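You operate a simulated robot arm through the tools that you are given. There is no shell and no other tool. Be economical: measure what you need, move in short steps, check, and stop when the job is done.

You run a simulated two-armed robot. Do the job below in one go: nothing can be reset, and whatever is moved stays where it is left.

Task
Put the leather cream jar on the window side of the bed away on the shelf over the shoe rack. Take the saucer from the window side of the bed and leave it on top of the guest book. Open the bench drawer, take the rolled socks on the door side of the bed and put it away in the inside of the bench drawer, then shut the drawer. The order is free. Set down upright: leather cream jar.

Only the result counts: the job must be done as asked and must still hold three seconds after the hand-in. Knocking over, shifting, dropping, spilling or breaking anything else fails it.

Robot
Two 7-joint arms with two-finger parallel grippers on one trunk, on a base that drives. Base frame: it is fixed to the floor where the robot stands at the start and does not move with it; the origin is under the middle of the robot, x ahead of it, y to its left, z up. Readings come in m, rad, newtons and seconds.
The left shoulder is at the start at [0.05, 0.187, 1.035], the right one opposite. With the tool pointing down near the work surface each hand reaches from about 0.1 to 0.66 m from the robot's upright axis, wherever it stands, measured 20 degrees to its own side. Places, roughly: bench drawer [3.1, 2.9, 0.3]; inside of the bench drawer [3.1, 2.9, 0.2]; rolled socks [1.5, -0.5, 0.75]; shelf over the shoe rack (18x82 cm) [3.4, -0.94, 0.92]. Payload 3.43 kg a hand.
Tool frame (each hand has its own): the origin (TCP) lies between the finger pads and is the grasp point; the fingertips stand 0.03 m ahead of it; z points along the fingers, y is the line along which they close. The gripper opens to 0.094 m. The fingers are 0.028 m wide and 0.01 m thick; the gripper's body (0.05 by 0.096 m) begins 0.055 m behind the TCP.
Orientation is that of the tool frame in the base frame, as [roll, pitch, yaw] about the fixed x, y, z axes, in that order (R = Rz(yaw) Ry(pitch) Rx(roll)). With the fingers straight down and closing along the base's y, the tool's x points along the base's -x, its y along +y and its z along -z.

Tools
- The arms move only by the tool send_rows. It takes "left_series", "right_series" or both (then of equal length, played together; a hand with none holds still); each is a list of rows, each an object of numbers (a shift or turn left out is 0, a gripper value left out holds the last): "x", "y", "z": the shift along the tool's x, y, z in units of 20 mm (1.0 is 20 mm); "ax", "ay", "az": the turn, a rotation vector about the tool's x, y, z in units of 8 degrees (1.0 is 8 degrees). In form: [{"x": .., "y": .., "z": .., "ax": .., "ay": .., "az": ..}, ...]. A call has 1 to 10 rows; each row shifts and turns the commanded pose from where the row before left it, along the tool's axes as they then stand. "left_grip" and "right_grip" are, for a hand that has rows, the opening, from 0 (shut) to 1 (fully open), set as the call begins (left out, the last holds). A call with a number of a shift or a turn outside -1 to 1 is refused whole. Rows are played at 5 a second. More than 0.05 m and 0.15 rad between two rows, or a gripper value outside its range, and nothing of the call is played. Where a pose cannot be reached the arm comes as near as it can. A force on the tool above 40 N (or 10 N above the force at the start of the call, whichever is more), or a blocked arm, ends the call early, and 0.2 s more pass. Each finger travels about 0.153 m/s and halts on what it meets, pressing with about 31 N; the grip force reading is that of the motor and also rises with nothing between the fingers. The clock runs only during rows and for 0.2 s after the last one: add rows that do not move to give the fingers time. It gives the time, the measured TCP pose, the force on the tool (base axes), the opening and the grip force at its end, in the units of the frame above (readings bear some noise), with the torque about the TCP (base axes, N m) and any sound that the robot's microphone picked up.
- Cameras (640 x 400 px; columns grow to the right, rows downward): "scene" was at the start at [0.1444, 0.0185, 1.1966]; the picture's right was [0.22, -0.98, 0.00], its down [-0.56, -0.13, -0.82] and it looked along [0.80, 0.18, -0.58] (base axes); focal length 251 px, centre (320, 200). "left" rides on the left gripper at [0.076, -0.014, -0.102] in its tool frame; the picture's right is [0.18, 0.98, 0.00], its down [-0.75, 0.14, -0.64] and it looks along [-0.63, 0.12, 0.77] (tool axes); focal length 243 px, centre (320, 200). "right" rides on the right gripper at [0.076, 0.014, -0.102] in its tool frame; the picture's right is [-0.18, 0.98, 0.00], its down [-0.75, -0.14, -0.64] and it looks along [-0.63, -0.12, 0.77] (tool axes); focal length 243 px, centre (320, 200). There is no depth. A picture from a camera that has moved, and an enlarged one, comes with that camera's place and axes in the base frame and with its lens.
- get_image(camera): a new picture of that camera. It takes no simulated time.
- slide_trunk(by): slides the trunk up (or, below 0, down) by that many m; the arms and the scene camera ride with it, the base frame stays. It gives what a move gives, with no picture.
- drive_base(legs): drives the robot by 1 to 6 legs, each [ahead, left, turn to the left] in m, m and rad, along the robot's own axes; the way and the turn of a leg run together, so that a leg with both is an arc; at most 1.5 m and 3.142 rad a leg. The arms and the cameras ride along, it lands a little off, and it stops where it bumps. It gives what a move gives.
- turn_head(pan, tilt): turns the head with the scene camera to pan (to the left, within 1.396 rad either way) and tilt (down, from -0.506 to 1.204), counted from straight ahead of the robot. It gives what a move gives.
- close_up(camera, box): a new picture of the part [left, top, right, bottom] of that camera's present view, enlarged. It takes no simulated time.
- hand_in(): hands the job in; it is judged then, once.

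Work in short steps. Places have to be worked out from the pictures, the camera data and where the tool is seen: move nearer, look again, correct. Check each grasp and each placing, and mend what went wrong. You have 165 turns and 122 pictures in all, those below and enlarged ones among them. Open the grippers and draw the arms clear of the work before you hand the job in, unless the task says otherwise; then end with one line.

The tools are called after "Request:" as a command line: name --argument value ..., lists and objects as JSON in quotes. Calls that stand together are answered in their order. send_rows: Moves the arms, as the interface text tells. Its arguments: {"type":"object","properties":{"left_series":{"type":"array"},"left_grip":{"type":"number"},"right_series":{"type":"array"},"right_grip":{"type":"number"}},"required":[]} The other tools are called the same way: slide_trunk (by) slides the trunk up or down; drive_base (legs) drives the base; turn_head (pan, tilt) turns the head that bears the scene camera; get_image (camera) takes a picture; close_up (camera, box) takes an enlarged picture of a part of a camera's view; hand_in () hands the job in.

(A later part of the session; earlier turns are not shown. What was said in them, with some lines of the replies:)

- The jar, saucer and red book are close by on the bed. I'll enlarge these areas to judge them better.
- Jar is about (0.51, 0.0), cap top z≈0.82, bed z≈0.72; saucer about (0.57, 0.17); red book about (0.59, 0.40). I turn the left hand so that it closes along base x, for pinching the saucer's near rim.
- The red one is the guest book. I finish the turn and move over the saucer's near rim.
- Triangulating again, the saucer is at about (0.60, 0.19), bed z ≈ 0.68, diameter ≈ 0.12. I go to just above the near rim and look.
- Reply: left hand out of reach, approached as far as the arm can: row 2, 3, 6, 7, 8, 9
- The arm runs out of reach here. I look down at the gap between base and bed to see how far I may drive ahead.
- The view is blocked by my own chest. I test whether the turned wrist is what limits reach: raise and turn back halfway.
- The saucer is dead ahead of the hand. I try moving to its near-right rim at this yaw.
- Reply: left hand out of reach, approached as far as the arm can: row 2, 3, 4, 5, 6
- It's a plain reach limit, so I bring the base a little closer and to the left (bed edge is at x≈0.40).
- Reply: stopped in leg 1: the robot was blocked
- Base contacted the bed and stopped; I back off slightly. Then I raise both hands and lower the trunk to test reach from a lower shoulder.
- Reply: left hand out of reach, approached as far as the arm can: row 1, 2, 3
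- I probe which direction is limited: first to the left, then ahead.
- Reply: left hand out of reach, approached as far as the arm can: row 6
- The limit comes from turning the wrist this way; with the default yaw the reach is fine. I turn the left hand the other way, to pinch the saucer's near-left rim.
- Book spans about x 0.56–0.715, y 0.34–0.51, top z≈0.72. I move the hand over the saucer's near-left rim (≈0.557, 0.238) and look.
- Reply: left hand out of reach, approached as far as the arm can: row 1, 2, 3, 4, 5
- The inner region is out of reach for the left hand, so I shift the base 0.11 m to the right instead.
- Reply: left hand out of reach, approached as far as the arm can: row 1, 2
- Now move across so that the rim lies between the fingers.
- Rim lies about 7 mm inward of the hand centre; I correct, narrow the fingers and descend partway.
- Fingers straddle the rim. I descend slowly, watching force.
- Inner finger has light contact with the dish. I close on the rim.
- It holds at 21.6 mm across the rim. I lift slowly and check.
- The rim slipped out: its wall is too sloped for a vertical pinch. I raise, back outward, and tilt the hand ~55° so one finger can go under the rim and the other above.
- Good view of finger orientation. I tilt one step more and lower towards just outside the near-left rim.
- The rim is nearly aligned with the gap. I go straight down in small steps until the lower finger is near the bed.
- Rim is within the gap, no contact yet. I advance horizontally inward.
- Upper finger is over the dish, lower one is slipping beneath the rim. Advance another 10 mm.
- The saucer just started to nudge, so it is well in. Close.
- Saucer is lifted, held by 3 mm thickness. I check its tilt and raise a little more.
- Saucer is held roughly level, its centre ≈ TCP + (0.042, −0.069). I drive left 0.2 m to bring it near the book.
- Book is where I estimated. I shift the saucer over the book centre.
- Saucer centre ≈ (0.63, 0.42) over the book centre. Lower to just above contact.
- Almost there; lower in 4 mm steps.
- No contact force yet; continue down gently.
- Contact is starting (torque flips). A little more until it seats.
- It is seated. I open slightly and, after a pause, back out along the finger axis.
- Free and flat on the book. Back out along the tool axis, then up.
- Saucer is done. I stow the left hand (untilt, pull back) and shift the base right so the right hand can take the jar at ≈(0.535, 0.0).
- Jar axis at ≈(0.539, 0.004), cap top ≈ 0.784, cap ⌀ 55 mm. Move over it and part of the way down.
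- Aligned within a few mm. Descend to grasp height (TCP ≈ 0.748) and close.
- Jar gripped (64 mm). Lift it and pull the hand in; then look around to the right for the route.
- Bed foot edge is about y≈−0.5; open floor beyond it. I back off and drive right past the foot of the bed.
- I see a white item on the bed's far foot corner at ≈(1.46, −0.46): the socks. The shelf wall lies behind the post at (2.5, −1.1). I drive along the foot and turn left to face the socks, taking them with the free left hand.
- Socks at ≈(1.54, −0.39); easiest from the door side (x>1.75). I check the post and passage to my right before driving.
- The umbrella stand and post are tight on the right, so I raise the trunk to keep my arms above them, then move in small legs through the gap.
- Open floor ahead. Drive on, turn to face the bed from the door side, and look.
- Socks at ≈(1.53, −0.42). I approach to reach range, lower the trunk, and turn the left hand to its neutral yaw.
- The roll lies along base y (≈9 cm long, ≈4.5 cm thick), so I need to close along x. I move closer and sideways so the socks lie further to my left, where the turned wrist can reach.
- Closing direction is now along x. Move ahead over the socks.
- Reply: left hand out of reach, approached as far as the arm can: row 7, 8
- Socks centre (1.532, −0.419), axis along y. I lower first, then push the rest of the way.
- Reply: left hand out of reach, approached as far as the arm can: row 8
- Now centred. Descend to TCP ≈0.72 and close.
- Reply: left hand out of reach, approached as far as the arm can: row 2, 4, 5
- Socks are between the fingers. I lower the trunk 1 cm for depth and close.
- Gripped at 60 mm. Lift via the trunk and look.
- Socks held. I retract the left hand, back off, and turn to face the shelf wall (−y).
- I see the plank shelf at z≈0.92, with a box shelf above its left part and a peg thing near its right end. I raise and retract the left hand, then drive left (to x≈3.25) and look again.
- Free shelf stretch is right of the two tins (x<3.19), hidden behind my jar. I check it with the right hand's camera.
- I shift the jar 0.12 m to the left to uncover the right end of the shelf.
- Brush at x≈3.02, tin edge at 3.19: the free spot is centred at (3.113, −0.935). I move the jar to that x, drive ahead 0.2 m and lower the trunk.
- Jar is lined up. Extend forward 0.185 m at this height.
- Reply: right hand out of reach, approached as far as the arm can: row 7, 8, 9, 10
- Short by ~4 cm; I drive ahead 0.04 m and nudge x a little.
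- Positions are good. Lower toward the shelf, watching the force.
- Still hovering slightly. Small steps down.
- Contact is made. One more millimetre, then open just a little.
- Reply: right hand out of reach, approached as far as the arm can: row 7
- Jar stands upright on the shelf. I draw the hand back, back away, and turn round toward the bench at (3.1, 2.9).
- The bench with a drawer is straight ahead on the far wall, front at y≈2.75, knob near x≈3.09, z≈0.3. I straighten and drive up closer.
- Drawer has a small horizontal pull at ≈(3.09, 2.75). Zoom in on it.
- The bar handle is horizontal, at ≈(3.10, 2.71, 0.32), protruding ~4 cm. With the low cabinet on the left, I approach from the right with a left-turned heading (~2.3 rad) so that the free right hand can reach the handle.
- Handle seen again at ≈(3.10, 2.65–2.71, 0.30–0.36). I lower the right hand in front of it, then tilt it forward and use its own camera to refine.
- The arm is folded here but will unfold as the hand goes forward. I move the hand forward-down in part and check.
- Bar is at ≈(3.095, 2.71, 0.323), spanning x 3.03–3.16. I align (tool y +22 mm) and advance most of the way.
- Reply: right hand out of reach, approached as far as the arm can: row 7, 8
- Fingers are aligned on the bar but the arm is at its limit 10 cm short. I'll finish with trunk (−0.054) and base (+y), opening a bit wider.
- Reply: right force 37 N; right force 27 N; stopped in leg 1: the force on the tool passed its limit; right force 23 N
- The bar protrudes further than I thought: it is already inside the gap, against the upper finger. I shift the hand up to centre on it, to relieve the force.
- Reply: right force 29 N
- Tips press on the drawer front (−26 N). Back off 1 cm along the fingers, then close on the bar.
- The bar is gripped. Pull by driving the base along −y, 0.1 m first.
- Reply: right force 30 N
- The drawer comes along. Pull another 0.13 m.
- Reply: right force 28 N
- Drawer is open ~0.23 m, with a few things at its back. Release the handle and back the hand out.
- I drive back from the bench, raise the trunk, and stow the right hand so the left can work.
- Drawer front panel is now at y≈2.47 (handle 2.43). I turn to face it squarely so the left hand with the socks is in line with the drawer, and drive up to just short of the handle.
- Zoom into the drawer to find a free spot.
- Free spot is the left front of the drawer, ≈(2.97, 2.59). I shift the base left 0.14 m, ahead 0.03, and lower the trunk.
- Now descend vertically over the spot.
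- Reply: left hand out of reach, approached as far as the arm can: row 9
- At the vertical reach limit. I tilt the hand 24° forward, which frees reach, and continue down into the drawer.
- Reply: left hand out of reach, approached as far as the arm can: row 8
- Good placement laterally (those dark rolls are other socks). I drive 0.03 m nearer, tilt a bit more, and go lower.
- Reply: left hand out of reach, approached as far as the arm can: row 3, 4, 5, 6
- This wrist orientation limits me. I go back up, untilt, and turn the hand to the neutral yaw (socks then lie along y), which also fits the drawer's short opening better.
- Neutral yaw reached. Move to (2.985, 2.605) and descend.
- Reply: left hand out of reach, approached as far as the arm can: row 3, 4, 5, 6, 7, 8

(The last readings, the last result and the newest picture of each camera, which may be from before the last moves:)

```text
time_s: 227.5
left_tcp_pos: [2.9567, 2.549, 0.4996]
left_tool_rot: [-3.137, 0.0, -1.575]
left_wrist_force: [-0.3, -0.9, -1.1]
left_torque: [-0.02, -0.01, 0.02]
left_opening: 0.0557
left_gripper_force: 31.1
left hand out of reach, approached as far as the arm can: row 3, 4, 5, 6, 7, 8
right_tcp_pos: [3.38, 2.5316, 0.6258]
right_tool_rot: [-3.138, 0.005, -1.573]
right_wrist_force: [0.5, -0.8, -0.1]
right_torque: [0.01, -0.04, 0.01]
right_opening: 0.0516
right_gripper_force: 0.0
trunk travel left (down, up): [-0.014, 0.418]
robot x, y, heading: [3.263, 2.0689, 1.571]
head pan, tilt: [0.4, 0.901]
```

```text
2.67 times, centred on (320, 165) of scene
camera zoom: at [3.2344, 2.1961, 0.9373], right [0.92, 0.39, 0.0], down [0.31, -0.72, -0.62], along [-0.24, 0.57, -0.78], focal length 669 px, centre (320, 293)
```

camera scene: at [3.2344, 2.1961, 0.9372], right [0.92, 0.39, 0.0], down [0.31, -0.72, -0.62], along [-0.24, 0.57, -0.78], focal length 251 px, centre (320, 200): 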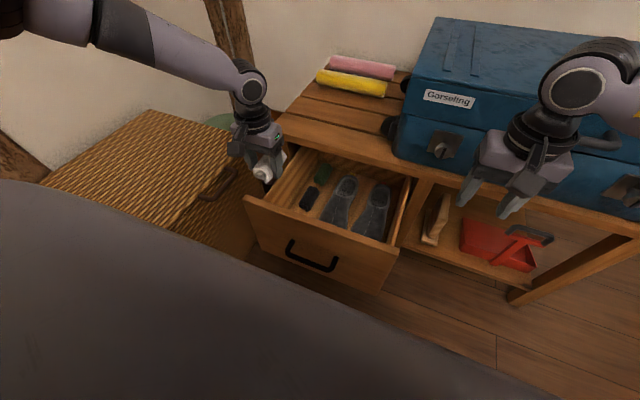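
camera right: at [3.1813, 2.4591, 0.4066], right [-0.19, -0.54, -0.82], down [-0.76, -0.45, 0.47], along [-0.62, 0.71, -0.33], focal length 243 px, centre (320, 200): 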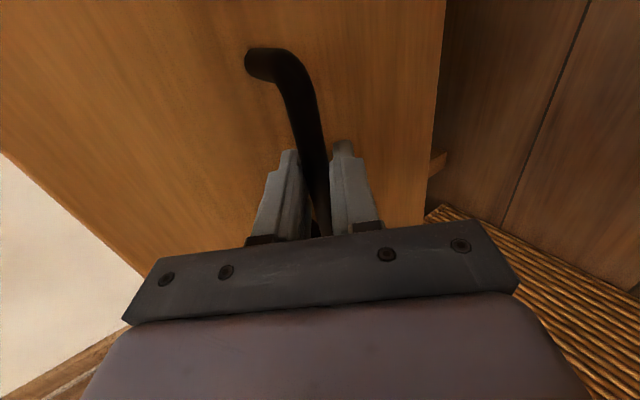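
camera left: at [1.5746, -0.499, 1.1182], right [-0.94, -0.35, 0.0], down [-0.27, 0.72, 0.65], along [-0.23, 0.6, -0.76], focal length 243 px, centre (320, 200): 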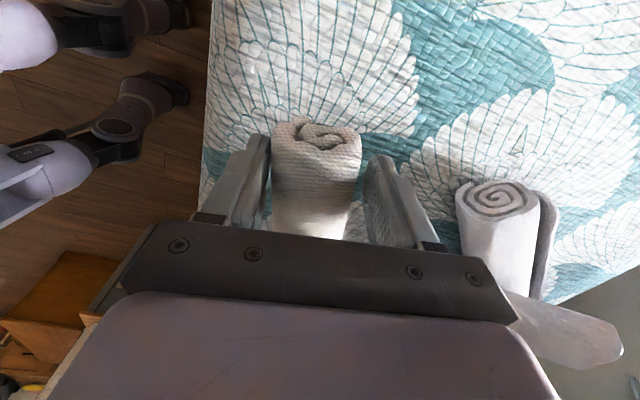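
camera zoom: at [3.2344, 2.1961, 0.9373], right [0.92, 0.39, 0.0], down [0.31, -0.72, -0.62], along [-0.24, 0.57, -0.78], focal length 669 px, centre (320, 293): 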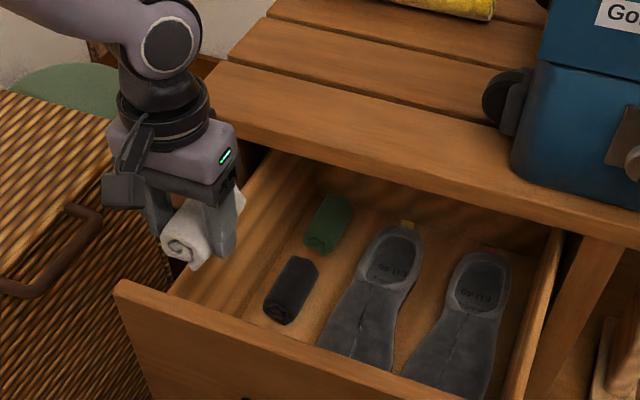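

Reach at this height is limited when vertical; I tilt the hand forward 32° (about the closing axis) and try going lower again.

Request:
send_rows --left_series '[{"ay": -1}, {"ay": -1}, {"ay": -1}, {"ay": -1}, {"x": -0.7, "z": 0.5, "y": -0.4}, {"x": -0.7, "z": 0.5, "y": -0.4}, {"x": -0.2, "z": 0.9}, {"x": 0.2, "z": 0.9}, {"x": 0.3, "z": 0.9}]'

Request:
close_up --camera "scene" --box '[200, 90, 440, 240]'

```text
time_s: 229.5
left_tcp_pos: [2.9583, 2.5863, 0.4825]
left_tool_rot: [-3.137, 0.56, -1.571]
left_wrist_force: [0.1, 0.4, -1.1]
left_torque: [0.0, 0.02, 0.0]
left_opening: 0.056
left_gripper_force: 30.6
left hand out of reach, approached as far as the arm can: row 7, 8, 9
right_tcp_pos: [3.3823, 2.5331, 0.6256]
right_tool_rot: [-3.137, 0.006, -1.572]
right_wrist_force: [-0.3, -0.6, -0.2]
right_torque: [-0.01, -0.01, 0.01]
right_opening: 0.052
right_gripper_force: 0.1
trunk travel left (down, up): [-0.014, 0.418]
robot x, y, heading: [3.2626, 2.0713, 1.575]
head pan, tilt: [0.4, 0.901]
```

```text
2.67 times, centred on (320, 165) of scene
camera zoom: at [3.2344, 2.1961, 0.9373], right [0.92, 0.39, 0.0], down [0.31, -0.72, -0.62], along [-0.24, 0.57, -0.78], focal length 669 px, centre (320, 293)
```

zoom: 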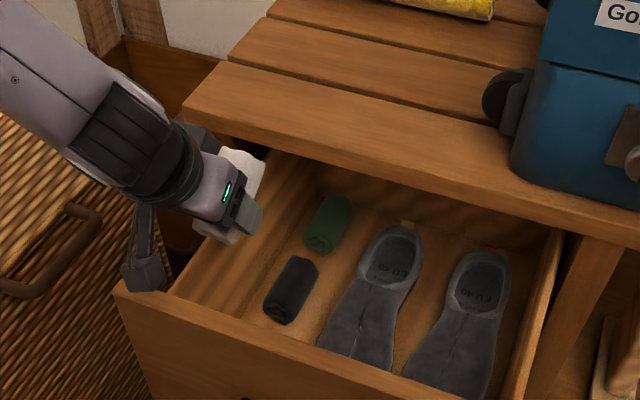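

Not a pure reach limit but the arm's posture. I lift out, back the base away from the drawer, and reconfigure the arm low and near first, then extend — later I'll enter the drawer with base and trunk only.

Request:
send_rows --left_series '[{"z": -1}, {"z": -1}, {"z": -1}, {"ay": 1}, {"ay": 1}, {"ay": 1}, {"ay": 1}]'

Request:
drive_base --legs '[[-0.4, -0.05, 0.0]]'

Request:
send_rows --left_series '[{"x": 1}, {"x": 1}, {"x": 1}, {"x": 1}, {"x": 1}, {"z": 1}, {"z": 1}, {"z": 1}, {"z": 1}, {"z": 1}]'

Request:
send_rows --left_series '[{"z": 1}, {"z": 1}, {"z": 1}, {"z": 1}]'

```text
time_s: 231.1
left_tcp_pos: [2.958, 2.5525, 0.5353]
left_tool_rot: [-3.135, -0.002, -1.576]
left_wrist_force: [-0.5, -0.2, -0.4]
left_torque: [-0.01, -0.02, -0.03]
left_opening: 0.056
left_gripper_force: 31.1
right_tcp_pos: [3.3814, 2.5335, 0.6246]
right_tool_rot: [-3.137, 0.005, -1.572]
right_wrist_force: [-0.4, -0.6, -0.6]
right_torque: [0.01, -0.02, -0.01]
right_opening: 0.0518
right_gripper_force: 0.0
trunk travel left (down, up): [-0.014, 0.418]
robot x, y, heading: [3.2632, 2.0728, 1.571]
head pan, tilt: [0.4, 0.901]
```

```text
time_s: 233.7
left_tcp_pos: [3.0037, 2.1491, 0.534]
left_tool_rot: [-3.135, 0.002, -1.56]
left_wrist_force: [-0.5, -0.5, -0.4]
left_torque: [-0.02, 0.01, -0.01]
left_opening: 0.0559
left_gripper_force: 30.9
right_tcp_pos: [3.4272, 2.1336, 0.6252]
right_tool_rot: [-3.136, 0.004, -1.559]
right_wrist_force: [0.9, -0.1, 0.5]
right_torque: [-0.02, 0.0, -0.01]
right_opening: 0.0516
right_gripper_force: 0.1
trunk travel left (down, up): [-0.014, 0.418]
robot x, y, heading: [3.315, 1.6684, 1.585]
head pan, tilt: [0.4, 0.901]
```

```text
time_s: 235.8
left_tcp_pos: [3.0039, 2.0472, 0.4383]
left_tool_rot: [-3.136, 0.002, -1.562]
left_wrist_force: [-0.3, -0.1, -0.6]
left_torque: [0.02, -0.05, -0.01]
left_opening: 0.0561
left_gripper_force: 30.4
left hand out of reach, approached as far as the arm can: row 10
right_tcp_pos: [3.4285, 2.1338, 0.6247]
right_tool_rot: [-3.138, 0.005, -1.56]
right_wrist_force: [0.0, 0.5, -0.3]
right_torque: [0.04, 0.0, -0.01]
right_opening: 0.0517
right_gripper_force: 0.1
trunk travel left (down, up): [-0.014, 0.418]
robot x, y, heading: [3.317, 1.6722, 1.587]
head pan, tilt: [0.4, 0.901]
```

```text
time_s: 236.8
left_tcp_pos: [2.9821, 2.0272, 0.4242]
left_tool_rot: [-3.135, 0.001, -1.561]
left_wrist_force: [-0.5, -1.1, -0.7]
left_torque: [-0.02, -0.02, -0.03]
left_opening: 0.0557
left_gripper_force: 31.4
left hand out of reach, approached as far as the arm can: row 1, 2, 3, 4
right_tcp_pos: [3.428, 2.1342, 0.6244]
right_tool_rot: [-3.136, 0.005, -1.559]
right_wrist_force: [-0.9, 0.0, 0.6]
right_torque: [0.0, -0.01, 0.0]
right_opening: 0.0519
right_gripper_force: 0.1
trunk travel left (down, up): [-0.014, 0.418]
robot x, y, heading: [3.3155, 1.668, 1.584]
head pan, tilt: [0.4, 0.901]
```

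Mirroring the right arm's successful posture: hand turned outward-left and tilted ~56°. I lift the hand, bring it inward, then turn (az +6) and tilt (ax −7).

Request:
send_rows --left_series '[{"z": -1}, {"z": -1}, {"z": -1}, {"z": -1}, {"z": -1, "y": -0.8}, {"z": -1, "y": -0.8}, {"z": -1, "y": -0.8}, {"z": -1, "y": -0.8}, {"z": -1, "y": -0.8, "x": -0.5}, {"y": -0.8, "x": -0.8}]'

Request:
send_rows --left_series '[{"az": 1}, {"az": 1}, {"az": 1}, {"az": 1}, {"az": 1}, {"az": 1}]'

Request:
send_rows --left_series '[{"ax": -1}, {"ax": -1}, {"ax": -1}, {"ax": -1}, {"ax": -1}, {"ax": -1}, {"ax": -1}]'

```text
time_s: 239.1
left_tcp_pos: [3.0768, 2.053, 0.6048]
left_tool_rot: [-3.136, 0.002, -1.561]
left_wrist_force: [-0.8, -0.7, 0.3]
left_torque: [0.0, 0.01, -0.02]
left_opening: 0.056
left_gripper_force: 31.3
right_tcp_pos: [3.427, 2.1334, 0.6252]
right_tool_rot: [-3.138, 0.004, -1.557]
right_wrist_force: [0.6, -0.3, 0.0]
right_torque: [0.01, 0.04, 0.01]
right_opening: 0.0517
right_gripper_force: 0.0
trunk travel left (down, up): [-0.014, 0.418]
robot x, y, heading: [3.3124, 1.6705, 1.586]
head pan, tilt: [0.4, 0.901]
```

```text
time_s: 240.4
left_tcp_pos: [3.0767, 2.0554, 0.6044]
left_tool_rot: [-3.14, 0.006, -2.401]
left_wrist_force: [0.8, 0.5, 0.5]
left_torque: [0.0, 0.0, 0.0]
left_opening: 0.0557
left_gripper_force: 30.6
right_tcp_pos: [3.4269, 2.134, 0.6253]
right_tool_rot: [-3.137, 0.006, -1.559]
right_wrist_force: [-1.0, -0.5, -0.3]
right_torque: [-0.01, 0.0, -0.06]
right_opening: 0.0517
right_gripper_force: 0.0
trunk travel left (down, up): [-0.014, 0.418]
robot x, y, heading: [3.3122, 1.6704, 1.584]
head pan, tilt: [0.4, 0.901]
```

```text
time_s: 242.1
left_tcp_pos: [3.0452, 2.0553, 0.6231]
left_tool_rot: [2.166, 0.006, -2.4]
left_wrist_force: [1.4, 0.3, -0.5]
left_torque: [0.0, 0.01, 0.02]
left_opening: 0.0557
left_gripper_force: 31.2
left hand out of reach, approached as far as the arm can: row 6, 7
right_tcp_pos: [3.4273, 2.1337, 0.6256]
right_tool_rot: [-3.138, 0.006, -1.559]
right_wrist_force: [-0.3, 0.3, 0.3]
right_torque: [-0.04, 0.03, -0.01]
right_opening: 0.0518
right_gripper_force: 0.1
trunk travel left (down, up): [-0.014, 0.418]
robot x, y, heading: [3.3128, 1.6684, 1.586]
head pan, tilt: [0.4, 0.901]
```

Tilt achieved. Still in free space, I extend forward-down toward the wanted release pose (rel. ahead 0.59, z≈0.37).

Request:
send_rows --left_series '[{"x": -0.77, "y": -0.65, "z": 0.98}, {"x": -0.77, "y": -0.65, "z": 0.98}, {"x": -0.77, "y": -0.65, "z": 0.98}, {"x": -0.77, "y": -0.65, "z": 0.98}, {"x": -0.77, "y": -0.65, "z": 0.98}, {"x": -0.77, "y": -0.65, "z": 0.98}, {"x": -0.77, "y": -0.65, "z": 0.98}, {"x": -0.77, "y": -0.65, "z": 0.98}, {"x": -0.77, "y": -0.65, "z": 0.98}, {"x": -0.77, "y": -0.65, "z": 0.98}]'

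Request:
get_image --camera "scene"

```text
time_s: 244.2
left_tcp_pos: [2.9647, 2.1694, 0.5614]
left_tool_rot: [2.169, 0.008, -2.4]
left_wrist_force: [0.4, 1.6, -0.7]
left_torque: [-0.03, -0.01, 0.0]
left_opening: 0.056
left_gripper_force: 31.0
left hand out of reach, approached as far as the arm can: row 1, 2, 3, 4, 5, 6, 7, 8, 9, 10
right_tcp_pos: [3.4268, 2.1346, 0.626]
right_tool_rot: [-3.137, 0.006, -1.558]
right_wrist_force: [-1.2, 0.2, -0.6]
right_torque: [0.0, 0.01, 0.0]
right_opening: 0.052
right_gripper_force: 0.0
trunk travel left (down, up): [-0.014, 0.418]
robot x, y, heading: [3.319, 1.6711, 1.584]
head pan, tilt: [0.4, 0.901]
```

```text
16 pictures are left
camera scene: at [3.2847, 1.796, 0.9373], right [0.92, 0.4, 0.0], down [0.32, -0.72, -0.62], along [-0.25, 0.57, -0.78], focal length 251 px, centre (320, 200)
```

scene: 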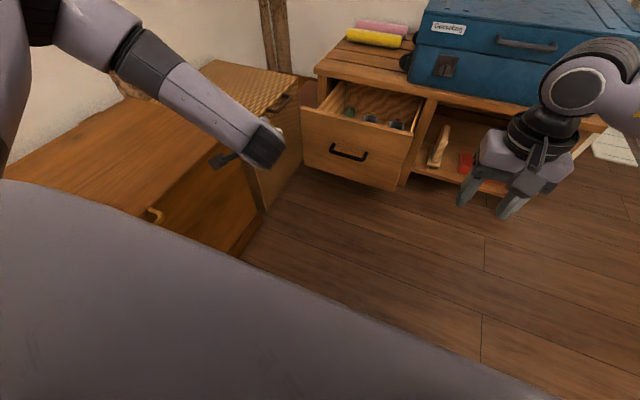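

The left arm's posture can't go lower there. The best reachable release pose is z≈0.48 over the free left-front of the drawer, with the roll horizontal; the walls will contain a short fall. I restore that orientation in free space.

Request:
send_rows --left_series '[{"z": -1}, {"z": -1}, {"ax": 1}, {"ax": 1}, {"ax": 1}, {"ax": 1}, {"ax": 1}, {"ax": 1}, {"ax": 1}]'

Request:
send_rows --left_series '[{"az": 1}, {"az": 1}, {"az": 1}, {"az": 1}, {"ax": -0.8}, {"ax": -0.8}, {"ax": -0.8}, {"ax": -0.6}]'

```text
time_s: 246.2
left_tcp_pos: [2.9862, 2.1454, 0.5832]
left_tool_rot: [-3.135, 0.004, -2.397]
left_wrist_force: [-0.1, 0.1, -0.9]
left_torque: [-0.02, -0.01, -0.01]
left_opening: 0.0557
left_gripper_force: 31.2
right_tcp_pos: [3.4267, 2.1358, 0.6249]
right_tool_rot: [-3.136, 0.005, -1.56]
right_wrist_force: [-0.2, 0.0, -0.5]
right_torque: [-0.01, 0.0, 0.02]
right_opening: 0.0517
right_gripper_force: 0.1
trunk travel left (down, up): [-0.014, 0.418]
robot x, y, heading: [3.3199, 1.6718, 1.583]
head pan, tilt: [0.4, 0.901]
```

```text
time_s: 248.1
left_tcp_pos: [2.986, 2.1451, 0.582]
left_tool_rot: [2.718, 0.006, -2.956]
left_wrist_force: [-0.3, 0.7, -0.3]
left_torque: [-0.01, 0.0, 0.03]
left_opening: 0.0559
left_gripper_force: 30.6
right_tcp_pos: [3.4285, 2.1338, 0.6254]
right_tool_rot: [-3.136, 0.006, -1.558]
right_wrist_force: [0.6, 0.3, 0.2]
right_torque: [0.0, 0.02, -0.02]
right_opening: 0.0519
right_gripper_force: 0.0
trunk travel left (down, up): [-0.014, 0.418]
robot x, y, heading: [3.3124, 1.6697, 1.59]
head pan, tilt: [0.4, 0.901]
```

I test in free space how low this pose goes (ahead ≈0.52).

Request:
send_rows --left_series '[{"y": 0.5, "z": 0.25}, {"y": 0.5, "z": 0.25}, {"y": 0.5, "z": 0.25}, {"y": -0.35, "z": 0.8}, {"y": -0.35, "z": 0.8}, {"y": -0.35, "z": 0.8}, {"y": -0.35, "z": 0.8}, {"y": -0.35, "z": 0.8}]'

```text
time_s: 249.8
left_tcp_pos: [2.9796, 2.1808, 0.4955]
left_tool_rot: [2.72, 0.005, -2.957]
left_wrist_force: [-0.2, -1.0, 0.1]
left_torque: [0.0, 0.0, -0.01]
left_opening: 0.0559
left_gripper_force: 31.2
right_tcp_pos: [3.4269, 2.1347, 0.6251]
right_tool_rot: [-3.135, 0.005, -1.559]
right_wrist_force: [-0.8, -0.3, 0.2]
right_torque: [-0.04, 0.01, -0.02]
right_opening: 0.0517
right_gripper_force: 0.2
trunk travel left (down, up): [-0.014, 0.418]
robot x, y, heading: [3.3143, 1.6701, 1.59]
head pan, tilt: [0.4, 0.901]
```

No limit yet; continue lower.

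Request:
send_rows --left_series '[{"y": -0.35, "z": 0.8}, {"y": -0.35, "z": 0.8}, {"y": -0.35, "z": 0.8}, {"y": -0.35, "z": 0.8}, {"y": -0.35, "z": 0.8}]'

```text
time_s: 251.1
left_tcp_pos: [2.9615, 2.1528, 0.4583]
left_tool_rot: [2.721, 0.008, -2.956]
left_wrist_force: [-0.7, 0.1, -0.2]
left_torque: [0.01, 0.03, -0.03]
left_opening: 0.0557
left_gripper_force: 31.2
left hand out of reach, approached as far as the arm can: row 2, 3, 4, 5
right_tcp_pos: [3.4282, 2.1336, 0.6255]
right_tool_rot: [-3.137, 0.006, -1.558]
right_wrist_force: [-0.2, 0.2, -0.9]
right_torque: [-0.02, 0.0, -0.04]
right_opening: 0.0512
right_gripper_force: 0.0
trunk travel left (down, up): [-0.014, 0.418]
robot x, y, heading: [3.3158, 1.6689, 1.585]
head pan, tilt: [0.4, 0.901]
```

Best is z≈0.46 at 0.485 m ahead. I now raise the trunk, drive in over the drawer, then lower with the trunk.

Request:
slide_trunk --by 0.11

Request:
drive_base --legs '[[0.415, -0.005, -0.012]]'

Request:
get_image --camera "scene"

```text
time_s: 252.5
left_tcp_pos: [2.9622, 2.1515, 0.569]
left_tool_rot: [2.722, 0.007, -2.956]
left_wrist_force: [-0.1, -0.1, -0.8]
left_torque: [0.03, 0.02, 0.03]
left_opening: 0.0556
left_gripper_force: 30.9
right_tcp_pos: [3.4281, 2.1349, 0.7353]
right_tool_rot: [-3.137, 0.006, -1.559]
right_wrist_force: [0.2, -0.1, 0.9]
right_torque: [-0.04, -0.02, 0.04]
right_opening: 0.0519
right_gripper_force: 0.1
trunk travel left (down, up): [-0.124, 0.308]
robot x, y, heading: [3.3152, 1.6709, 1.587]
head pan, tilt: [0.4, 0.901]
```

```text
time_s: 255.0
left_tcp_pos: [2.9696, 2.5636, 0.569]
left_tool_rot: [2.72, 0.006, -2.968]
left_wrist_force: [0.3, 0.4, -0.2]
left_torque: [0.0, 0.04, 0.0]
left_opening: 0.0554
left_gripper_force: 30.9
right_tcp_pos: [3.433, 2.5409, 0.7348]
right_tool_rot: [-3.135, 0.004, -1.57]
right_wrist_force: [0.0, -0.1, -0.5]
right_torque: [0.01, 0.02, -0.03]
right_opening: 0.0516
right_gripper_force: 0.1
trunk travel left (down, up): [-0.124, 0.308]
robot x, y, heading: [3.3174, 2.0758, 1.573]
head pan, tilt: [0.4, 0.901]
```

```text
15 pictures are left
camera scene: at [3.2871, 2.2039, 1.0472], right [0.92, 0.39, 0.0], down [0.31, -0.72, -0.62], along [-0.24, 0.57, -0.78], focal length 251 px, centre (320, 200)
```

scene: 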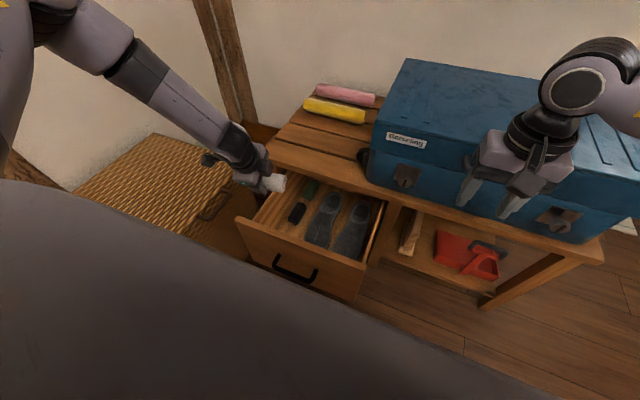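

Hand is over the left-front of the drawer. Lower with the trunk.

Request:
slide_trunk --by -0.122

Request:
close_up --camera "scene" --box '[180, 100, 420, 250]'

Request:
get_image --camera "left"

```text
time_s: 256.5
left_tcp_pos: [2.9687, 2.5634, 0.4469]
left_tool_rot: [2.723, 0.005, -2.968]
left_wrist_force: [0.0, -0.9, -0.7]
left_torque: [-0.03, 0.01, -0.02]
left_opening: 0.0559
left_gripper_force: 30.9
right_tcp_pos: [3.4335, 2.5406, 0.6124]
right_tool_rot: [-3.136, 0.006, -1.571]
right_wrist_force: [0.0, 0.1, 0.5]
right_torque: [-0.02, -0.03, -0.02]
right_opening: 0.0518
right_gripper_force: 0.0
trunk travel left (down, up): [-0.002, 0.43]
robot x, y, heading: [3.3154, 2.0739, 1.576]
head pan, tilt: [0.4, 0.901]
```

```text
2.67 times, centred on (300, 175) of scene
camera zoom: at [3.2871, 2.2039, 0.9253], right [0.92, 0.39, 0.0], down [0.31, -0.72, -0.62], along [-0.24, 0.57, -0.78], focal length 669 px, centre (373, 267)
```

zoom: 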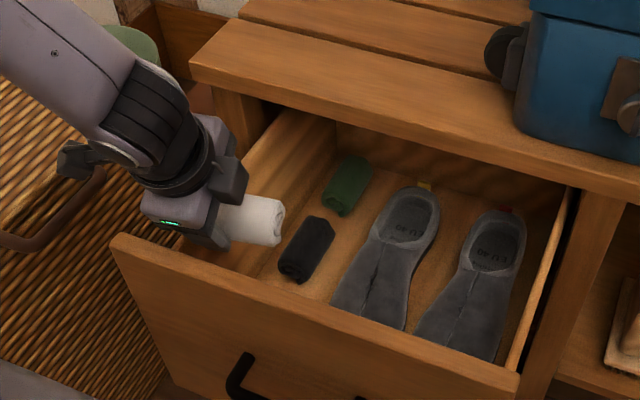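

```text
13 pictures are left
camera left: at [2.9026, 2.4966, 0.5342], right [-0.34, 0.85, 0.4], down [0.76, 0.0, 0.65], along [0.55, 0.52, -0.65], focal length 243 px, centre (320, 200)
```

left: 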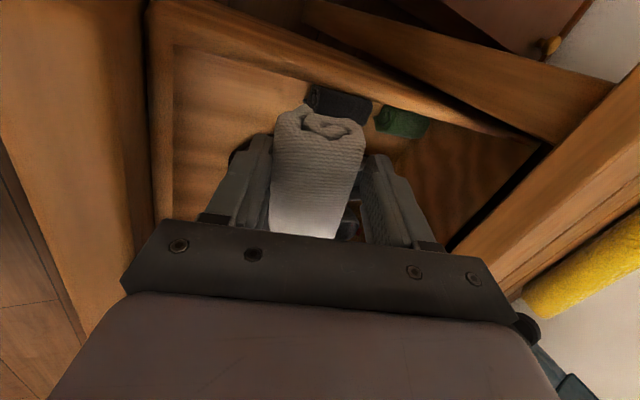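

Over clear drawer floor. Release the socks.

Request:
send_rows --left_series '[{"z": 0}, {"z": 0}, {"z": 0}, {"z": 0}]' --left_grip 0.82

Request:
get_image --camera "left"

```text
time_s: 257.5
left_tcp_pos: [2.9692, 2.5638, 0.4474]
left_tool_rot: [2.721, 0.004, -2.969]
left_wrist_force: [0.0, 0.5, 0.1]
left_torque: [-0.01, 0.02, 0.02]
left_opening: 0.0769
left_gripper_force: 0.0
right_tcp_pos: [3.4342, 2.541, 0.6129]
right_tool_rot: [-3.136, 0.005, -1.569]
right_wrist_force: [0.0, -0.7, -0.2]
right_torque: [-0.01, 0.0, -0.02]
right_opening: 0.0514
right_gripper_force: 0.0
trunk travel left (down, up): [-0.002, 0.43]
robot x, y, heading: [3.3164, 2.0792, 1.572]
head pan, tilt: [0.4, 0.901]
```

```text
12 pictures are left
camera left: at [2.9026, 2.4965, 0.5341], right [-0.34, 0.85, 0.4], down [0.76, 0.0, 0.65], along [0.55, 0.52, -0.65], focal length 243 px, centre (320, 200)
```

left: 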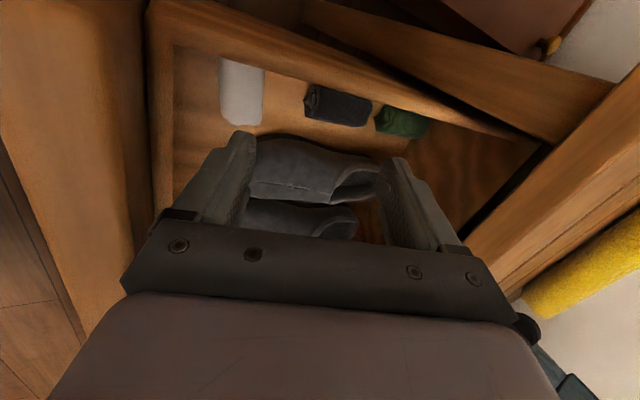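

The socks lie flat in the drawer and nothing else moved. I lift out, back away, stow the left hand high, and turn to the heading used for the handle so the right hand can push the drawer shut.

Request:
slide_trunk --by 0.2

Request:
drive_base --legs '[[-0.45, -0.045, 0.0]]'

Request:
send_rows --left_series '[{"ax": 1, "z": -1}, {"ax": 1, "z": -1}, {"ax": 1, "z": -1}, {"z": -1, "y": -1}, {"z": -1, "y": -1}, {"z": -1, "y": -1}, {"z": -1, "y": -1}, {"z": -1, "y": -1}, {"z": -1, "y": -1}, {"z": -1}]' --right_series '[{"z": 0}, {"z": 0}, {"z": 0}, {"z": 0}, {"z": 0}, {"z": -1}, {"z": -1}, {"z": -1}, {"z": 0}, {"z": 0}]' --right_grip 0.0

Request:
drive_base --legs '[[0.0, 0.0, 0.727]]'

```text
time_s: 259.7
left_tcp_pos: [2.969, 2.564, 0.6466]
left_tool_rot: [2.723, 0.006, -2.969]
left_wrist_force: [-0.7, 0.9, -0.4]
left_torque: [0.04, 0.01, 0.03]
left_opening: 0.0772
left_gripper_force: 0.0
right_tcp_pos: [3.4328, 2.5409, 0.8146]
right_tool_rot: [-3.136, 0.005, -1.572]
right_wrist_force: [-0.9, -0.5, 0.6]
right_torque: [0.01, 0.02, 0.01]
right_opening: 0.0517
right_gripper_force: 0.1
trunk travel left (down, up): [-0.202, 0.23]
robot x, y, heading: [3.3129, 2.08, 1.574]
head pan, tilt: [0.4, 0.901]
```

```text
time_s: 262.4
left_tcp_pos: [3.0144, 2.1177, 0.6467]
left_tool_rot: [2.722, 0.005, -2.963]
left_wrist_force: [-0.7, 0.1, 0.0]
left_torque: [0.04, -0.05, -0.04]
left_opening: 0.0774
left_gripper_force: 0.1
right_tcp_pos: [3.4782, 2.098, 0.8128]
right_tool_rot: [-3.136, 0.005, -1.564]
right_wrist_force: [-1.0, -0.3, 0.3]
right_torque: [0.0, -0.03, 0.02]
right_opening: 0.0516
right_gripper_force: 0.1
trunk travel left (down, up): [-0.202, 0.23]
robot x, y, heading: [3.3637, 1.6341, 1.581]
head pan, tilt: [0.4, 0.901]
```

```text
time_s: 264.6
left_tcp_pos: [3.0371, 1.9853, 0.8442]
left_tool_rot: [3.141, 0.006, -2.958]
left_wrist_force: [0.0, 0.4, 0.5]
left_torque: [-0.01, 0.01, -0.01]
left_opening: 0.0769
left_gripper_force: 0.1
right_tcp_pos: [3.4789, 2.0981, 0.8748]
right_tool_rot: [-3.136, 0.008, -1.564]
right_wrist_force: [0.5, -0.9, -0.1]
right_torque: [0.01, 0.0, -0.05]
right_opening: 0.0002
right_gripper_force: 31.0
trunk travel left (down, up): [-0.202, 0.23]
robot x, y, heading: [3.3646, 1.635, 1.582]
head pan, tilt: [0.4, 0.901]
```

```text
time_s: 266.9
left_tcp_pos: [2.8852, 1.6714, 0.8445]
left_tool_rot: [3.14, 0.005, -2.219]
left_wrist_force: [-0.8, 0.3, -0.1]
left_torque: [-0.01, 0.01, 0.02]
left_opening: 0.0773
left_gripper_force: 0.0
right_tcp_pos: [3.1361, 2.0534, 0.8739]
right_tool_rot: [-3.135, 0.004, -0.823]
right_wrist_force: [-0.9, -0.2, -0.3]
right_torque: [-0.02, 0.02, -0.02]
right_opening: 0.0002
right_gripper_force: 31.0
trunk travel left (down, up): [-0.202, 0.23]
robot x, y, heading: [3.3666, 1.6349, 2.325]
head pan, tilt: [0.4, 0.901]
```

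Now the right hand (closed): turn az −6, lower a bit, tilt ax +7.

Request:
send_rows --right_series '[{"az": -1}, {"az": -1}, {"az": -1}, {"az": -1}, {"az": -1}, {"az": -0.9}, {"z": 1, "x": -0.3, "y": 0.4}, {"z": 1, "x": -0.3, "y": 0.5}, {"z": 1, "x": -0.3, "y": 0.5}, {"z": 1, "x": -0.3, "y": 0.5}]'

Request:
send_rows --right_series '[{"z": 1}, {"ax": 1}, {"ax": 1}, {"ax": 1}, {"ax": 1}, {"ax": 1}, {"ax": 1}, {"ax": 1}]'

Request:
send_rows --right_series '[{"y": 0.45, "z": 0.95}, {"y": 0.45, "z": 0.95}, {"y": 0.45, "z": 0.95}, {"y": 0.45, "z": 0.95}, {"y": 0.45, "z": 0.95}, {"y": 0.45, "z": 0.95}, {"y": 0.45, "z": 0.95}, {"y": 0.45, "z": 0.95}, {"y": 0.45, "z": 0.95}, {"y": 0.45, "z": 0.95}]'

```text
time_s: 269.1
left_tcp_pos: [2.8855, 1.6725, 0.8448]
left_tool_rot: [-3.14, 0.005, -2.22]
left_wrist_force: [0.3, 0.3, -0.1]
left_torque: [0.02, -0.04, -0.01]
left_opening: 0.0772
left_gripper_force: 0.0
right_tcp_pos: [3.1098, 2.0154, 0.7943]
right_tool_rot: [-3.134, 0.0, 0.0]
right_wrist_force: [0.0, 0.7, 0.5]
right_torque: [-0.03, 0.0, -0.01]
right_opening: 0.0001
right_gripper_force: 31.0
trunk travel left (down, up): [-0.202, 0.23]
robot x, y, heading: [3.3617, 1.6341, 2.316]
head pan, tilt: [0.4, 0.901]
```

```text
time_s: 270.9
left_tcp_pos: [2.8847, 1.6708, 0.8441]
left_tool_rot: [3.139, 0.008, -2.223]
left_wrist_force: [-0.7, 0.0, 0.2]
left_torque: [0.0, 0.03, 0.02]
left_opening: 0.0769
left_gripper_force: 0.0
right_tcp_pos: [3.1123, 2.0146, 0.7744]
right_tool_rot: [-2.153, 0.001, -0.002]
right_wrist_force: [-0.2, -0.3, 0.1]
right_torque: [0.0, -0.01, 0.0]
right_opening: 0.0001
right_gripper_force: 31.3
trunk travel left (down, up): [-0.202, 0.23]
robot x, y, heading: [3.363, 1.6323, 2.321]
head pan, tilt: [0.4, 0.901]
```

```text
time_s: 273.1
left_tcp_pos: [2.8852, 1.6713, 0.8444]
left_tool_rot: [3.14, 0.008, -2.221]
left_wrist_force: [0.3, 0.1, -0.1]
left_torque: [0.02, -0.01, 0.0]
left_opening: 0.0772
left_gripper_force: 0.1
right_tcp_pos: [3.1144, 2.1245, 0.5926]
right_tool_rot: [-2.157, 0.0, 0.0]
right_wrist_force: [0.6, 0.1, -0.7]
right_torque: [-0.01, 0.01, -0.02]
right_opening: 0.0003
right_gripper_force: 31.0
trunk travel left (down, up): [-0.202, 0.23]
robot x, y, heading: [3.3703, 1.6322, 2.32]
head pan, tilt: [0.4, 0.901]
```

Pose reached without limits. Lower the trunk and drive in +y until just short of the panel.

Request:
slide_trunk --by -0.185

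Request:
drive_base --legs '[[0.235, -0.218, -0.02]]'

Request:
turn_head --pan -0.4 --tilt 0.8

Request:
get_image --camera "scene"

```text
time_s: 275.2
left_tcp_pos: [2.8846, 1.6723, 0.6594]
left_tool_rot: [3.139, 0.005, -2.223]
left_wrist_force: [0.3, 0.3, -0.3]
left_torque: [0.04, -0.04, 0.04]
left_opening: 0.0769
left_gripper_force: 0.0
right_tcp_pos: [3.1147, 2.1244, 0.408]
right_tool_rot: [-2.156, -0.001, 0.0]
right_wrist_force: [0.4, -0.7, -0.3]
right_torque: [0.01, 0.0, 0.01]
right_opening: 0.0
right_gripper_force: 31.4
trunk travel left (down, up): [-0.017, 0.415]
robot x, y, heading: [3.3659, 1.6354, 2.32]
head pan, tilt: [0.4, 0.901]
```

```text
time_s: 277.4
left_tcp_pos: [2.8862, 2.0122, 0.659]
left_tool_rot: [3.139, 0.006, -2.251]
left_wrist_force: [0.9, -0.5, 0.5]
left_torque: [0.01, 0.0, 0.01]
left_opening: 0.0772
left_gripper_force: 0.1
right_tcp_pos: [3.1281, 2.4582, 0.4078]
right_tool_rot: [-2.158, 0.0, -0.031]
right_wrist_force: [0.5, -0.6, 0.2]
right_torque: [0.03, 0.0, 0.01]
right_opening: 0.0
right_gripper_force: 31.3
trunk travel left (down, up): [-0.017, 0.415]
robot x, y, heading: [3.3642, 1.9627, 2.292]
head pan, tilt: [0.4, 0.901]
```

```text
time_s: 278.5
left_tcp_pos: [2.8856, 2.0129, 0.6598]
left_tool_rot: [-3.141, 0.006, -2.251]
left_wrist_force: [0.0, 1.1, -0.3]
left_torque: [-0.04, 0.03, 0.03]
left_opening: 0.0769
left_gripper_force: 0.1
right_tcp_pos: [3.1299, 2.4588, 0.408]
right_tool_rot: [-2.157, 0.001, -0.031]
right_wrist_force: [0.2, -0.1, -0.8]
right_torque: [0.0, -0.02, -0.01]
right_opening: 0.0001
right_gripper_force: 31.0
trunk travel left (down, up): [-0.017, 0.415]
robot x, y, heading: [3.3626, 1.9619, 2.291]
head pan, tilt: [-0.4, 0.799]
```

```text
11 pictures are left
camera scene: at [3.3002, 2.0803, 0.9482], right [0.95, 0.32, 0.0], down [0.23, -0.68, -0.7], along [-0.22, 0.66, -0.72], focal length 251 px, centre (320, 200)
```

scene: 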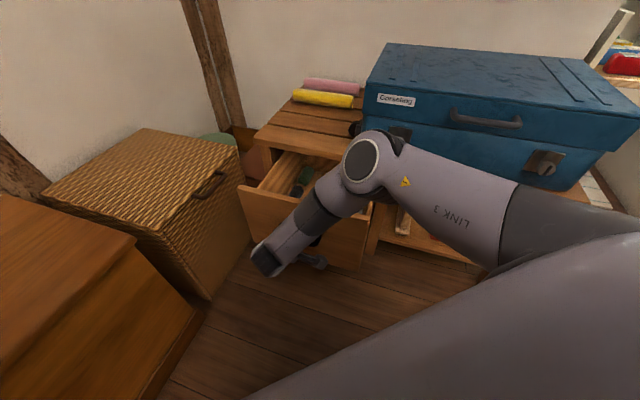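

The elbow would come near the blue case if I only drive, so I first push by extending the arm ~7 cm.

Request:
send_rows --right_series '[{"y": -0.28, "z": 0.41}, {"y": -0.28, "z": 0.41}, {"y": -0.28, "z": 0.41}, {"y": -0.28, "z": 0.41}, {"y": -0.28, "z": 0.41}, {"y": -0.28, "z": 0.41}, {"y": -0.28, "z": 0.41}]'

Request:
get_image --camera "scene"

```text
time_s: 280.1
left_tcp_pos: [2.8865, 2.0117, 0.6591]
left_tool_rot: [-3.141, 0.005, -2.252]
left_wrist_force: [-0.6, -0.1, -0.3]
left_torque: [-0.02, -0.01, -0.02]
left_opening: 0.0772
left_gripper_force: 0.1
right_tcp_pos: [3.1307, 2.5297, 0.4101]
right_tool_rot: [-2.156, -0.002, -0.031]
right_wrist_force: [0.1, 0.7, 0.2]
right_torque: [0.03, -0.06, 0.02]
right_opening: 0.0
right_gripper_force: 31.4
trunk travel left (down, up): [-0.017, 0.415]
robot x, y, heading: [3.366, 1.9578, 2.29]
head pan, tilt: [-0.4, 0.799]
```

```text
10 pictures are left
camera scene: at [3.3003, 2.0804, 0.9482], right [0.95, 0.32, 0.0], down [0.23, -0.68, -0.7], along [-0.22, 0.66, -0.72], focal length 251 px, centre (320, 200)
```

scene: 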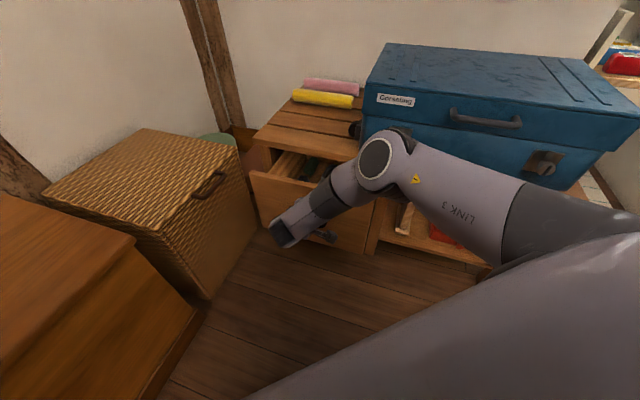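

The drawer has moved in 6–7 cm. To keep the elbow clear of the case, I shift the robot right so the fist is beside the handle, then lower and extend the arm as in the earlier posture.

Request:
drive_base --legs '[[-0.1, -0.04, 0.0]]'

Request:
send_rows --right_series '[{"y": 0.42, "z": 0.28}, {"y": 0.42, "z": 0.28}, {"y": 0.42, "z": 0.28}, {"y": 0.42, "z": 0.28}, {"y": -0.2, "z": 0.3}, {"y": -0.2, "z": 0.3}]'

Request:
get_image --camera "scene"

```text
time_s: 281.3
left_tcp_pos: [2.982, 1.9643, 0.6589]
left_tool_rot: [3.141, 0.003, -2.254]
left_wrist_force: [-0.3, -0.7, 0.0]
left_torque: [0.02, -0.04, -0.01]
left_opening: 0.0769
left_gripper_force: 0.1
right_tcp_pos: [3.2275, 2.4796, 0.4081]
right_tool_rot: [-2.156, 0.001, -0.03]
right_wrist_force: [-0.6, -0.4, 0.1]
right_torque: [0.0, 0.0, -0.02]
right_opening: 0.0003
right_gripper_force: 31.7
trunk travel left (down, up): [-0.017, 0.415]
robot x, y, heading: [3.4633, 1.9101, 2.293]
head pan, tilt: [-0.4, 0.799]
```

```text
time_s: 282.7
left_tcp_pos: [2.9827, 1.9636, 0.6603]
left_tool_rot: [-3.14, 0.007, -2.254]
left_wrist_force: [0.0, 0.0, 0.1]
left_torque: [0.01, 0.0, -0.02]
left_opening: 0.0772
left_gripper_force: 0.0
right_tcp_pos: [3.2291, 2.4957, 0.3684]
right_tool_rot: [-2.158, 0.0, -0.032]
right_wrist_force: [1.1, 0.3, -0.8]
right_torque: [0.01, 0.02, 0.0]
right_opening: 0.0002
right_gripper_force: 31.1
trunk travel left (down, up): [-0.017, 0.415]
robot x, y, heading: [3.4623, 1.9108, 2.287]
head pan, tilt: [-0.4, 0.799]
```

```text
9 pictures are left
camera scene: at [3.3966, 2.0311, 0.9482], right [0.95, 0.31, 0.0], down [0.22, -0.68, -0.7], along [-0.22, 0.66, -0.72], focal length 251 px, centre (320, 200)
```

scene: 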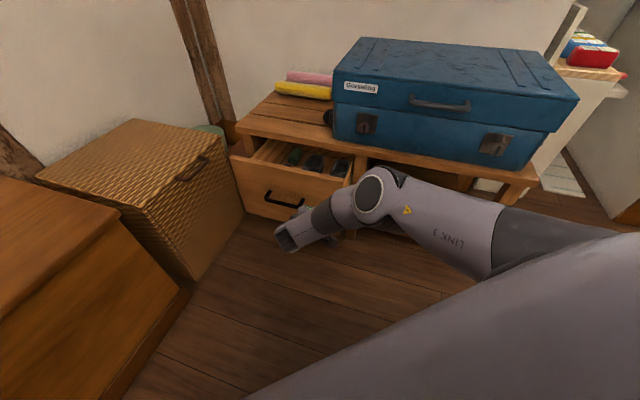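

Now extended 0.585 m ahead. I extend a further 3 cm, then push by driving in steps while watching the elbow.

Request:
send_rows --right_series '[{"y": -0.28, "z": 0.41}, {"y": -0.28, "z": 0.41}, {"y": -0.28, "z": 0.41}]'

Request:
drive_base --legs '[[0.09, -0.08, 0.0]]'

Request:
get_image --camera "scene"

```text
time_s: 283.5
left_tcp_pos: [2.9826, 1.9628, 0.6598]
left_tool_rot: [3.141, 0.006, -2.253]
left_wrist_force: [0.0, 0.3, 0.0]
left_torque: [0.0, 0.05, 0.02]
left_opening: 0.0772
left_gripper_force: 0.0
right_tcp_pos: [3.2299, 2.5254, 0.3671]
right_tool_rot: [-2.159, 0.0, -0.034]
right_wrist_force: [0.4, 0.3, 0.3]
right_torque: [-0.02, 0.0, 0.0]
right_opening: 0.0001
right_gripper_force: 31.2
trunk travel left (down, up): [-0.017, 0.415]
robot x, y, heading: [3.4613, 1.9101, 2.289]
head pan, tilt: [-0.4, 0.799]
```

```text
time_s: 284.7
left_tcp_pos: [2.9827, 2.0799, 0.6596]
left_tool_rot: [3.141, 0.005, -2.25]
left_wrist_force: [-0.3, 1.3, -0.2]
left_torque: [0.01, 0.0, -0.02]
left_opening: 0.0771
left_gripper_force: 0.0
right_tcp_pos: [3.2267, 2.6425, 0.3657]
right_tool_rot: [-2.157, -0.002, -0.028]
right_wrist_force: [-0.5, -0.3, -0.4]
right_torque: [0.01, 0.02, 0.02]
right_opening: 0.0001
right_gripper_force: 31.0
trunk travel left (down, up): [-0.017, 0.415]
robot x, y, heading: [3.4605, 2.028, 2.294]
head pan, tilt: [-0.4, 0.799]
```

```text
8 pictures are left
camera scene: at [3.3972, 2.1487, 0.9482], right [0.95, 0.32, 0.0], down [0.23, -0.68, -0.7], along [-0.22, 0.66, -0.72], focal length 251 px, centre (320, 200)
```

scene: 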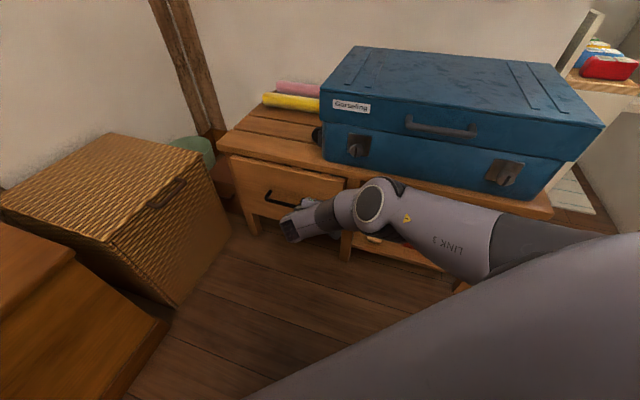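

Nearly closed and the elbow is clear. Push 4 cm more.

Request:
drive_base --legs '[[0.03, -0.0265, 0.0]]'

Request:
close_up --camera "scene" --box '[200, 120, 400, 245]'

```text
time_s: 285.6
left_tcp_pos: [2.9819, 2.1115, 0.6599]
left_tool_rot: [3.142, 0.004, -2.248]
left_wrist_force: [0.8, -0.8, 0.6]
left_torque: [0.01, 0.0, 0.01]
left_opening: 0.077
left_gripper_force: 0.2
right_tcp_pos: [3.2256, 2.6691, 0.3663]
right_tool_rot: [-2.16, -0.001, -0.031]
right_wrist_force: [0.3, 0.6, -0.8]
right_torque: [-0.03, 0.01, -0.01]
right_opening: 0.0
right_gripper_force: 31.0
trunk travel left (down, up): [-0.017, 0.415]
robot x, y, heading: [3.4647, 2.0613, 2.297]
head pan, tilt: [-0.4, 0.799]
stopped in leg 1: the force on the tool passed its limit (the readings are from after the stop); the commanded pose is now the measured one
```

```text
3.20 times, centred on (300, 182) of scene
camera zoom: at [3.3971, 2.18, 0.948], right [0.95, 0.32, 0.0], down [0.23, -0.68, -0.7], along [-0.22, 0.66, -0.72], focal length 803 px, centre (384, 256)
```

zoom: 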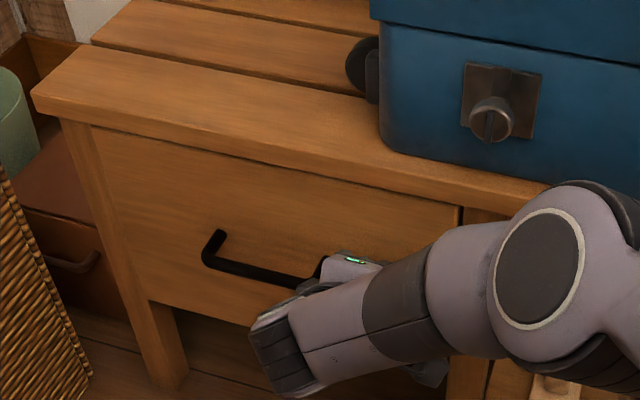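

The force stop shows the drawer hit its end; the panel is flush. I back straight away and check.

Request:
drive_base --legs '[[-0.225, 0.2, 0.0]]'

Request:
slide_trunk --by 0.25

Request:
close_up --camera "scene" --box '[180, 60, 460, 235]'

```text
time_s: 287.7
left_tcp_pos: [2.9829, 1.8108, 0.658]
left_tool_rot: [3.141, 0.005, -2.247]
left_wrist_force: [-0.2, -0.6, 0.4]
left_torque: [0.0, -0.01, 0.03]
left_opening: 0.0773
left_gripper_force: 0.1
right_tcp_pos: [3.2256, 2.3685, 0.3663]
right_tool_rot: [-2.161, -0.003, -0.031]
right_wrist_force: [0.1, -0.6, 0.7]
right_torque: [0.0, 0.01, -0.01]
right_opening: 0.0
right_gripper_force: 30.9
trunk travel left (down, up): [-0.017, 0.415]
robot x, y, heading: [3.4607, 1.7601, 2.3]
head pan, tilt: [-0.4, 0.799]
```

```text
time_s: 290.3
left_tcp_pos: [2.983, 1.8111, 0.9088]
left_tool_rot: [-3.141, 0.004, -2.249]
left_wrist_force: [0.2, -0.5, 0.0]
left_torque: [0.01, -0.03, -0.05]
left_opening: 0.0772
left_gripper_force: 0.1
right_tcp_pos: [3.2262, 2.3678, 0.6157]
right_tool_rot: [-2.159, -0.002, -0.032]
right_wrist_force: [0.2, 0.4, -0.1]
right_torque: [-0.02, 0.07, -0.01]
right_opening: 0.0
right_gripper_force: 31.0
trunk travel left (down, up): [-0.267, 0.165]
robot x, y, heading: [3.4614, 1.7665, 2.295]
head pan, tilt: [-0.4, 0.799]
```

```text
2.29 times, centred on (320, 148) of scene
camera zoom: at [3.3972, 1.8799, 1.1981], right [0.95, 0.32, 0.0], down [0.23, -0.68, -0.7], along [-0.22, 0.66, -0.72], focal length 574 px, centre (320, 320)
```

zoom: 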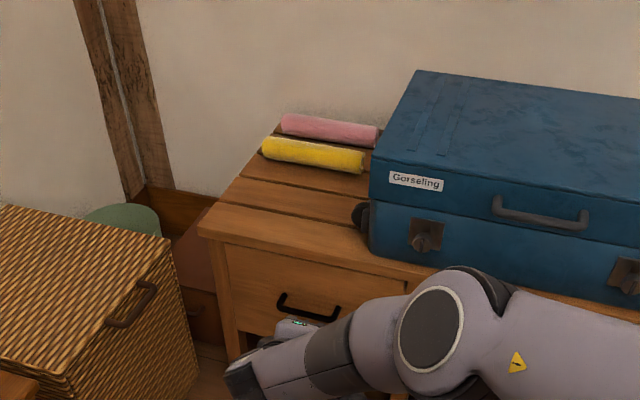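

The drawer is fully shut and the bench is undisturbed. I open the grippers and draw well clear before handing in.

Request:
drive_base --legs '[[-0.2, 0.18, 0.0]]'

Request:
send_rows --right_series '[{"z": -0.5}, {"z": 0}, {"z": 0}, {"z": 0}]' --right_grip 1.0 --left_series '[{"z": 0}, {"z": 0}, {"z": 0}, {"z": 0}]' --left_grip 1.0

Request:
get_image --camera "scene"

```text
time_s: 292.2
left_tcp_pos: [2.9822, 1.5346, 0.9099]
left_tool_rot: [-3.141, 0.006, -2.242]
left_wrist_force: [0.0, 0.5, 0.2]
left_torque: [0.0, 0.01, 0.02]
left_opening: 0.0769
left_gripper_force: 0.0
right_tcp_pos: [3.2218, 2.0945, 0.6156]
right_tool_rot: [-2.16, -0.001, -0.023]
right_wrist_force: [-0.3, -0.1, -0.5]
right_torque: [0.01, 0.0, 0.02]
right_opening: 0.0
right_gripper_force: 31.1
trunk travel left (down, up): [-0.267, 0.165]
robot x, y, heading: [3.4627, 1.4917, 2.302]
head pan, tilt: [-0.4, 0.799]
```

```text
time_s: 293.2
left_tcp_pos: [2.9825, 1.5361, 0.9084]
left_tool_rot: [-3.14, 0.006, -2.24]
left_wrist_force: [-0.1, 0.0, -0.5]
left_torque: [0.0, -0.02, -0.01]
left_opening: 0.0939
left_gripper_force: 0.0
right_tcp_pos: [3.2196, 2.0853, 0.6224]
right_tool_rot: [-2.16, -0.003, -0.025]
right_wrist_force: [0.8, 0.3, -0.8]
right_torque: [-0.01, 0.02, 0.01]
right_opening: 0.094
right_gripper_force: 0.1
trunk travel left (down, up): [-0.267, 0.165]
robot x, y, heading: [3.4601, 1.4913, 2.302]
head pan, tilt: [-0.4, 0.799]
```

```text
5 pictures are left
camera scene: at [3.3958, 1.6073, 1.1982], right [0.95, 0.32, 0.0], down [0.23, -0.68, -0.7], along [-0.23, 0.66, -0.72], focal length 251 px, centre (320, 200)
```

scene: 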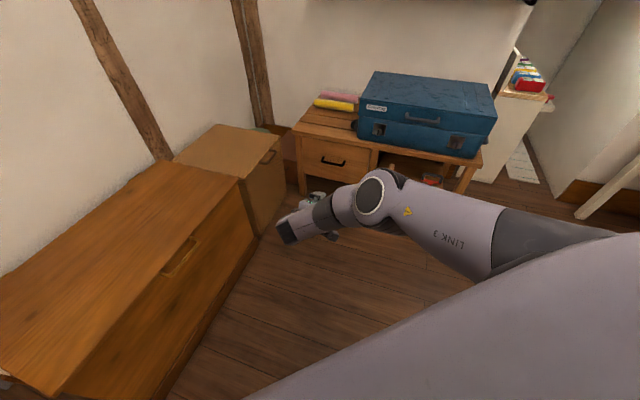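

Drawer shut, hands open and clear, and all three items are placed. I hand in.

Request:
hand_in

```text
The job is handed in.
```

The jar is upright on the shelf over the shoe rack, the saucer is on the guest book, and the socks are in the bench drawer, which is shut; I handed it in. The socks fell about 20 cm, as the arm could not reach lower, and landed flat without moving anything else in the drawer.
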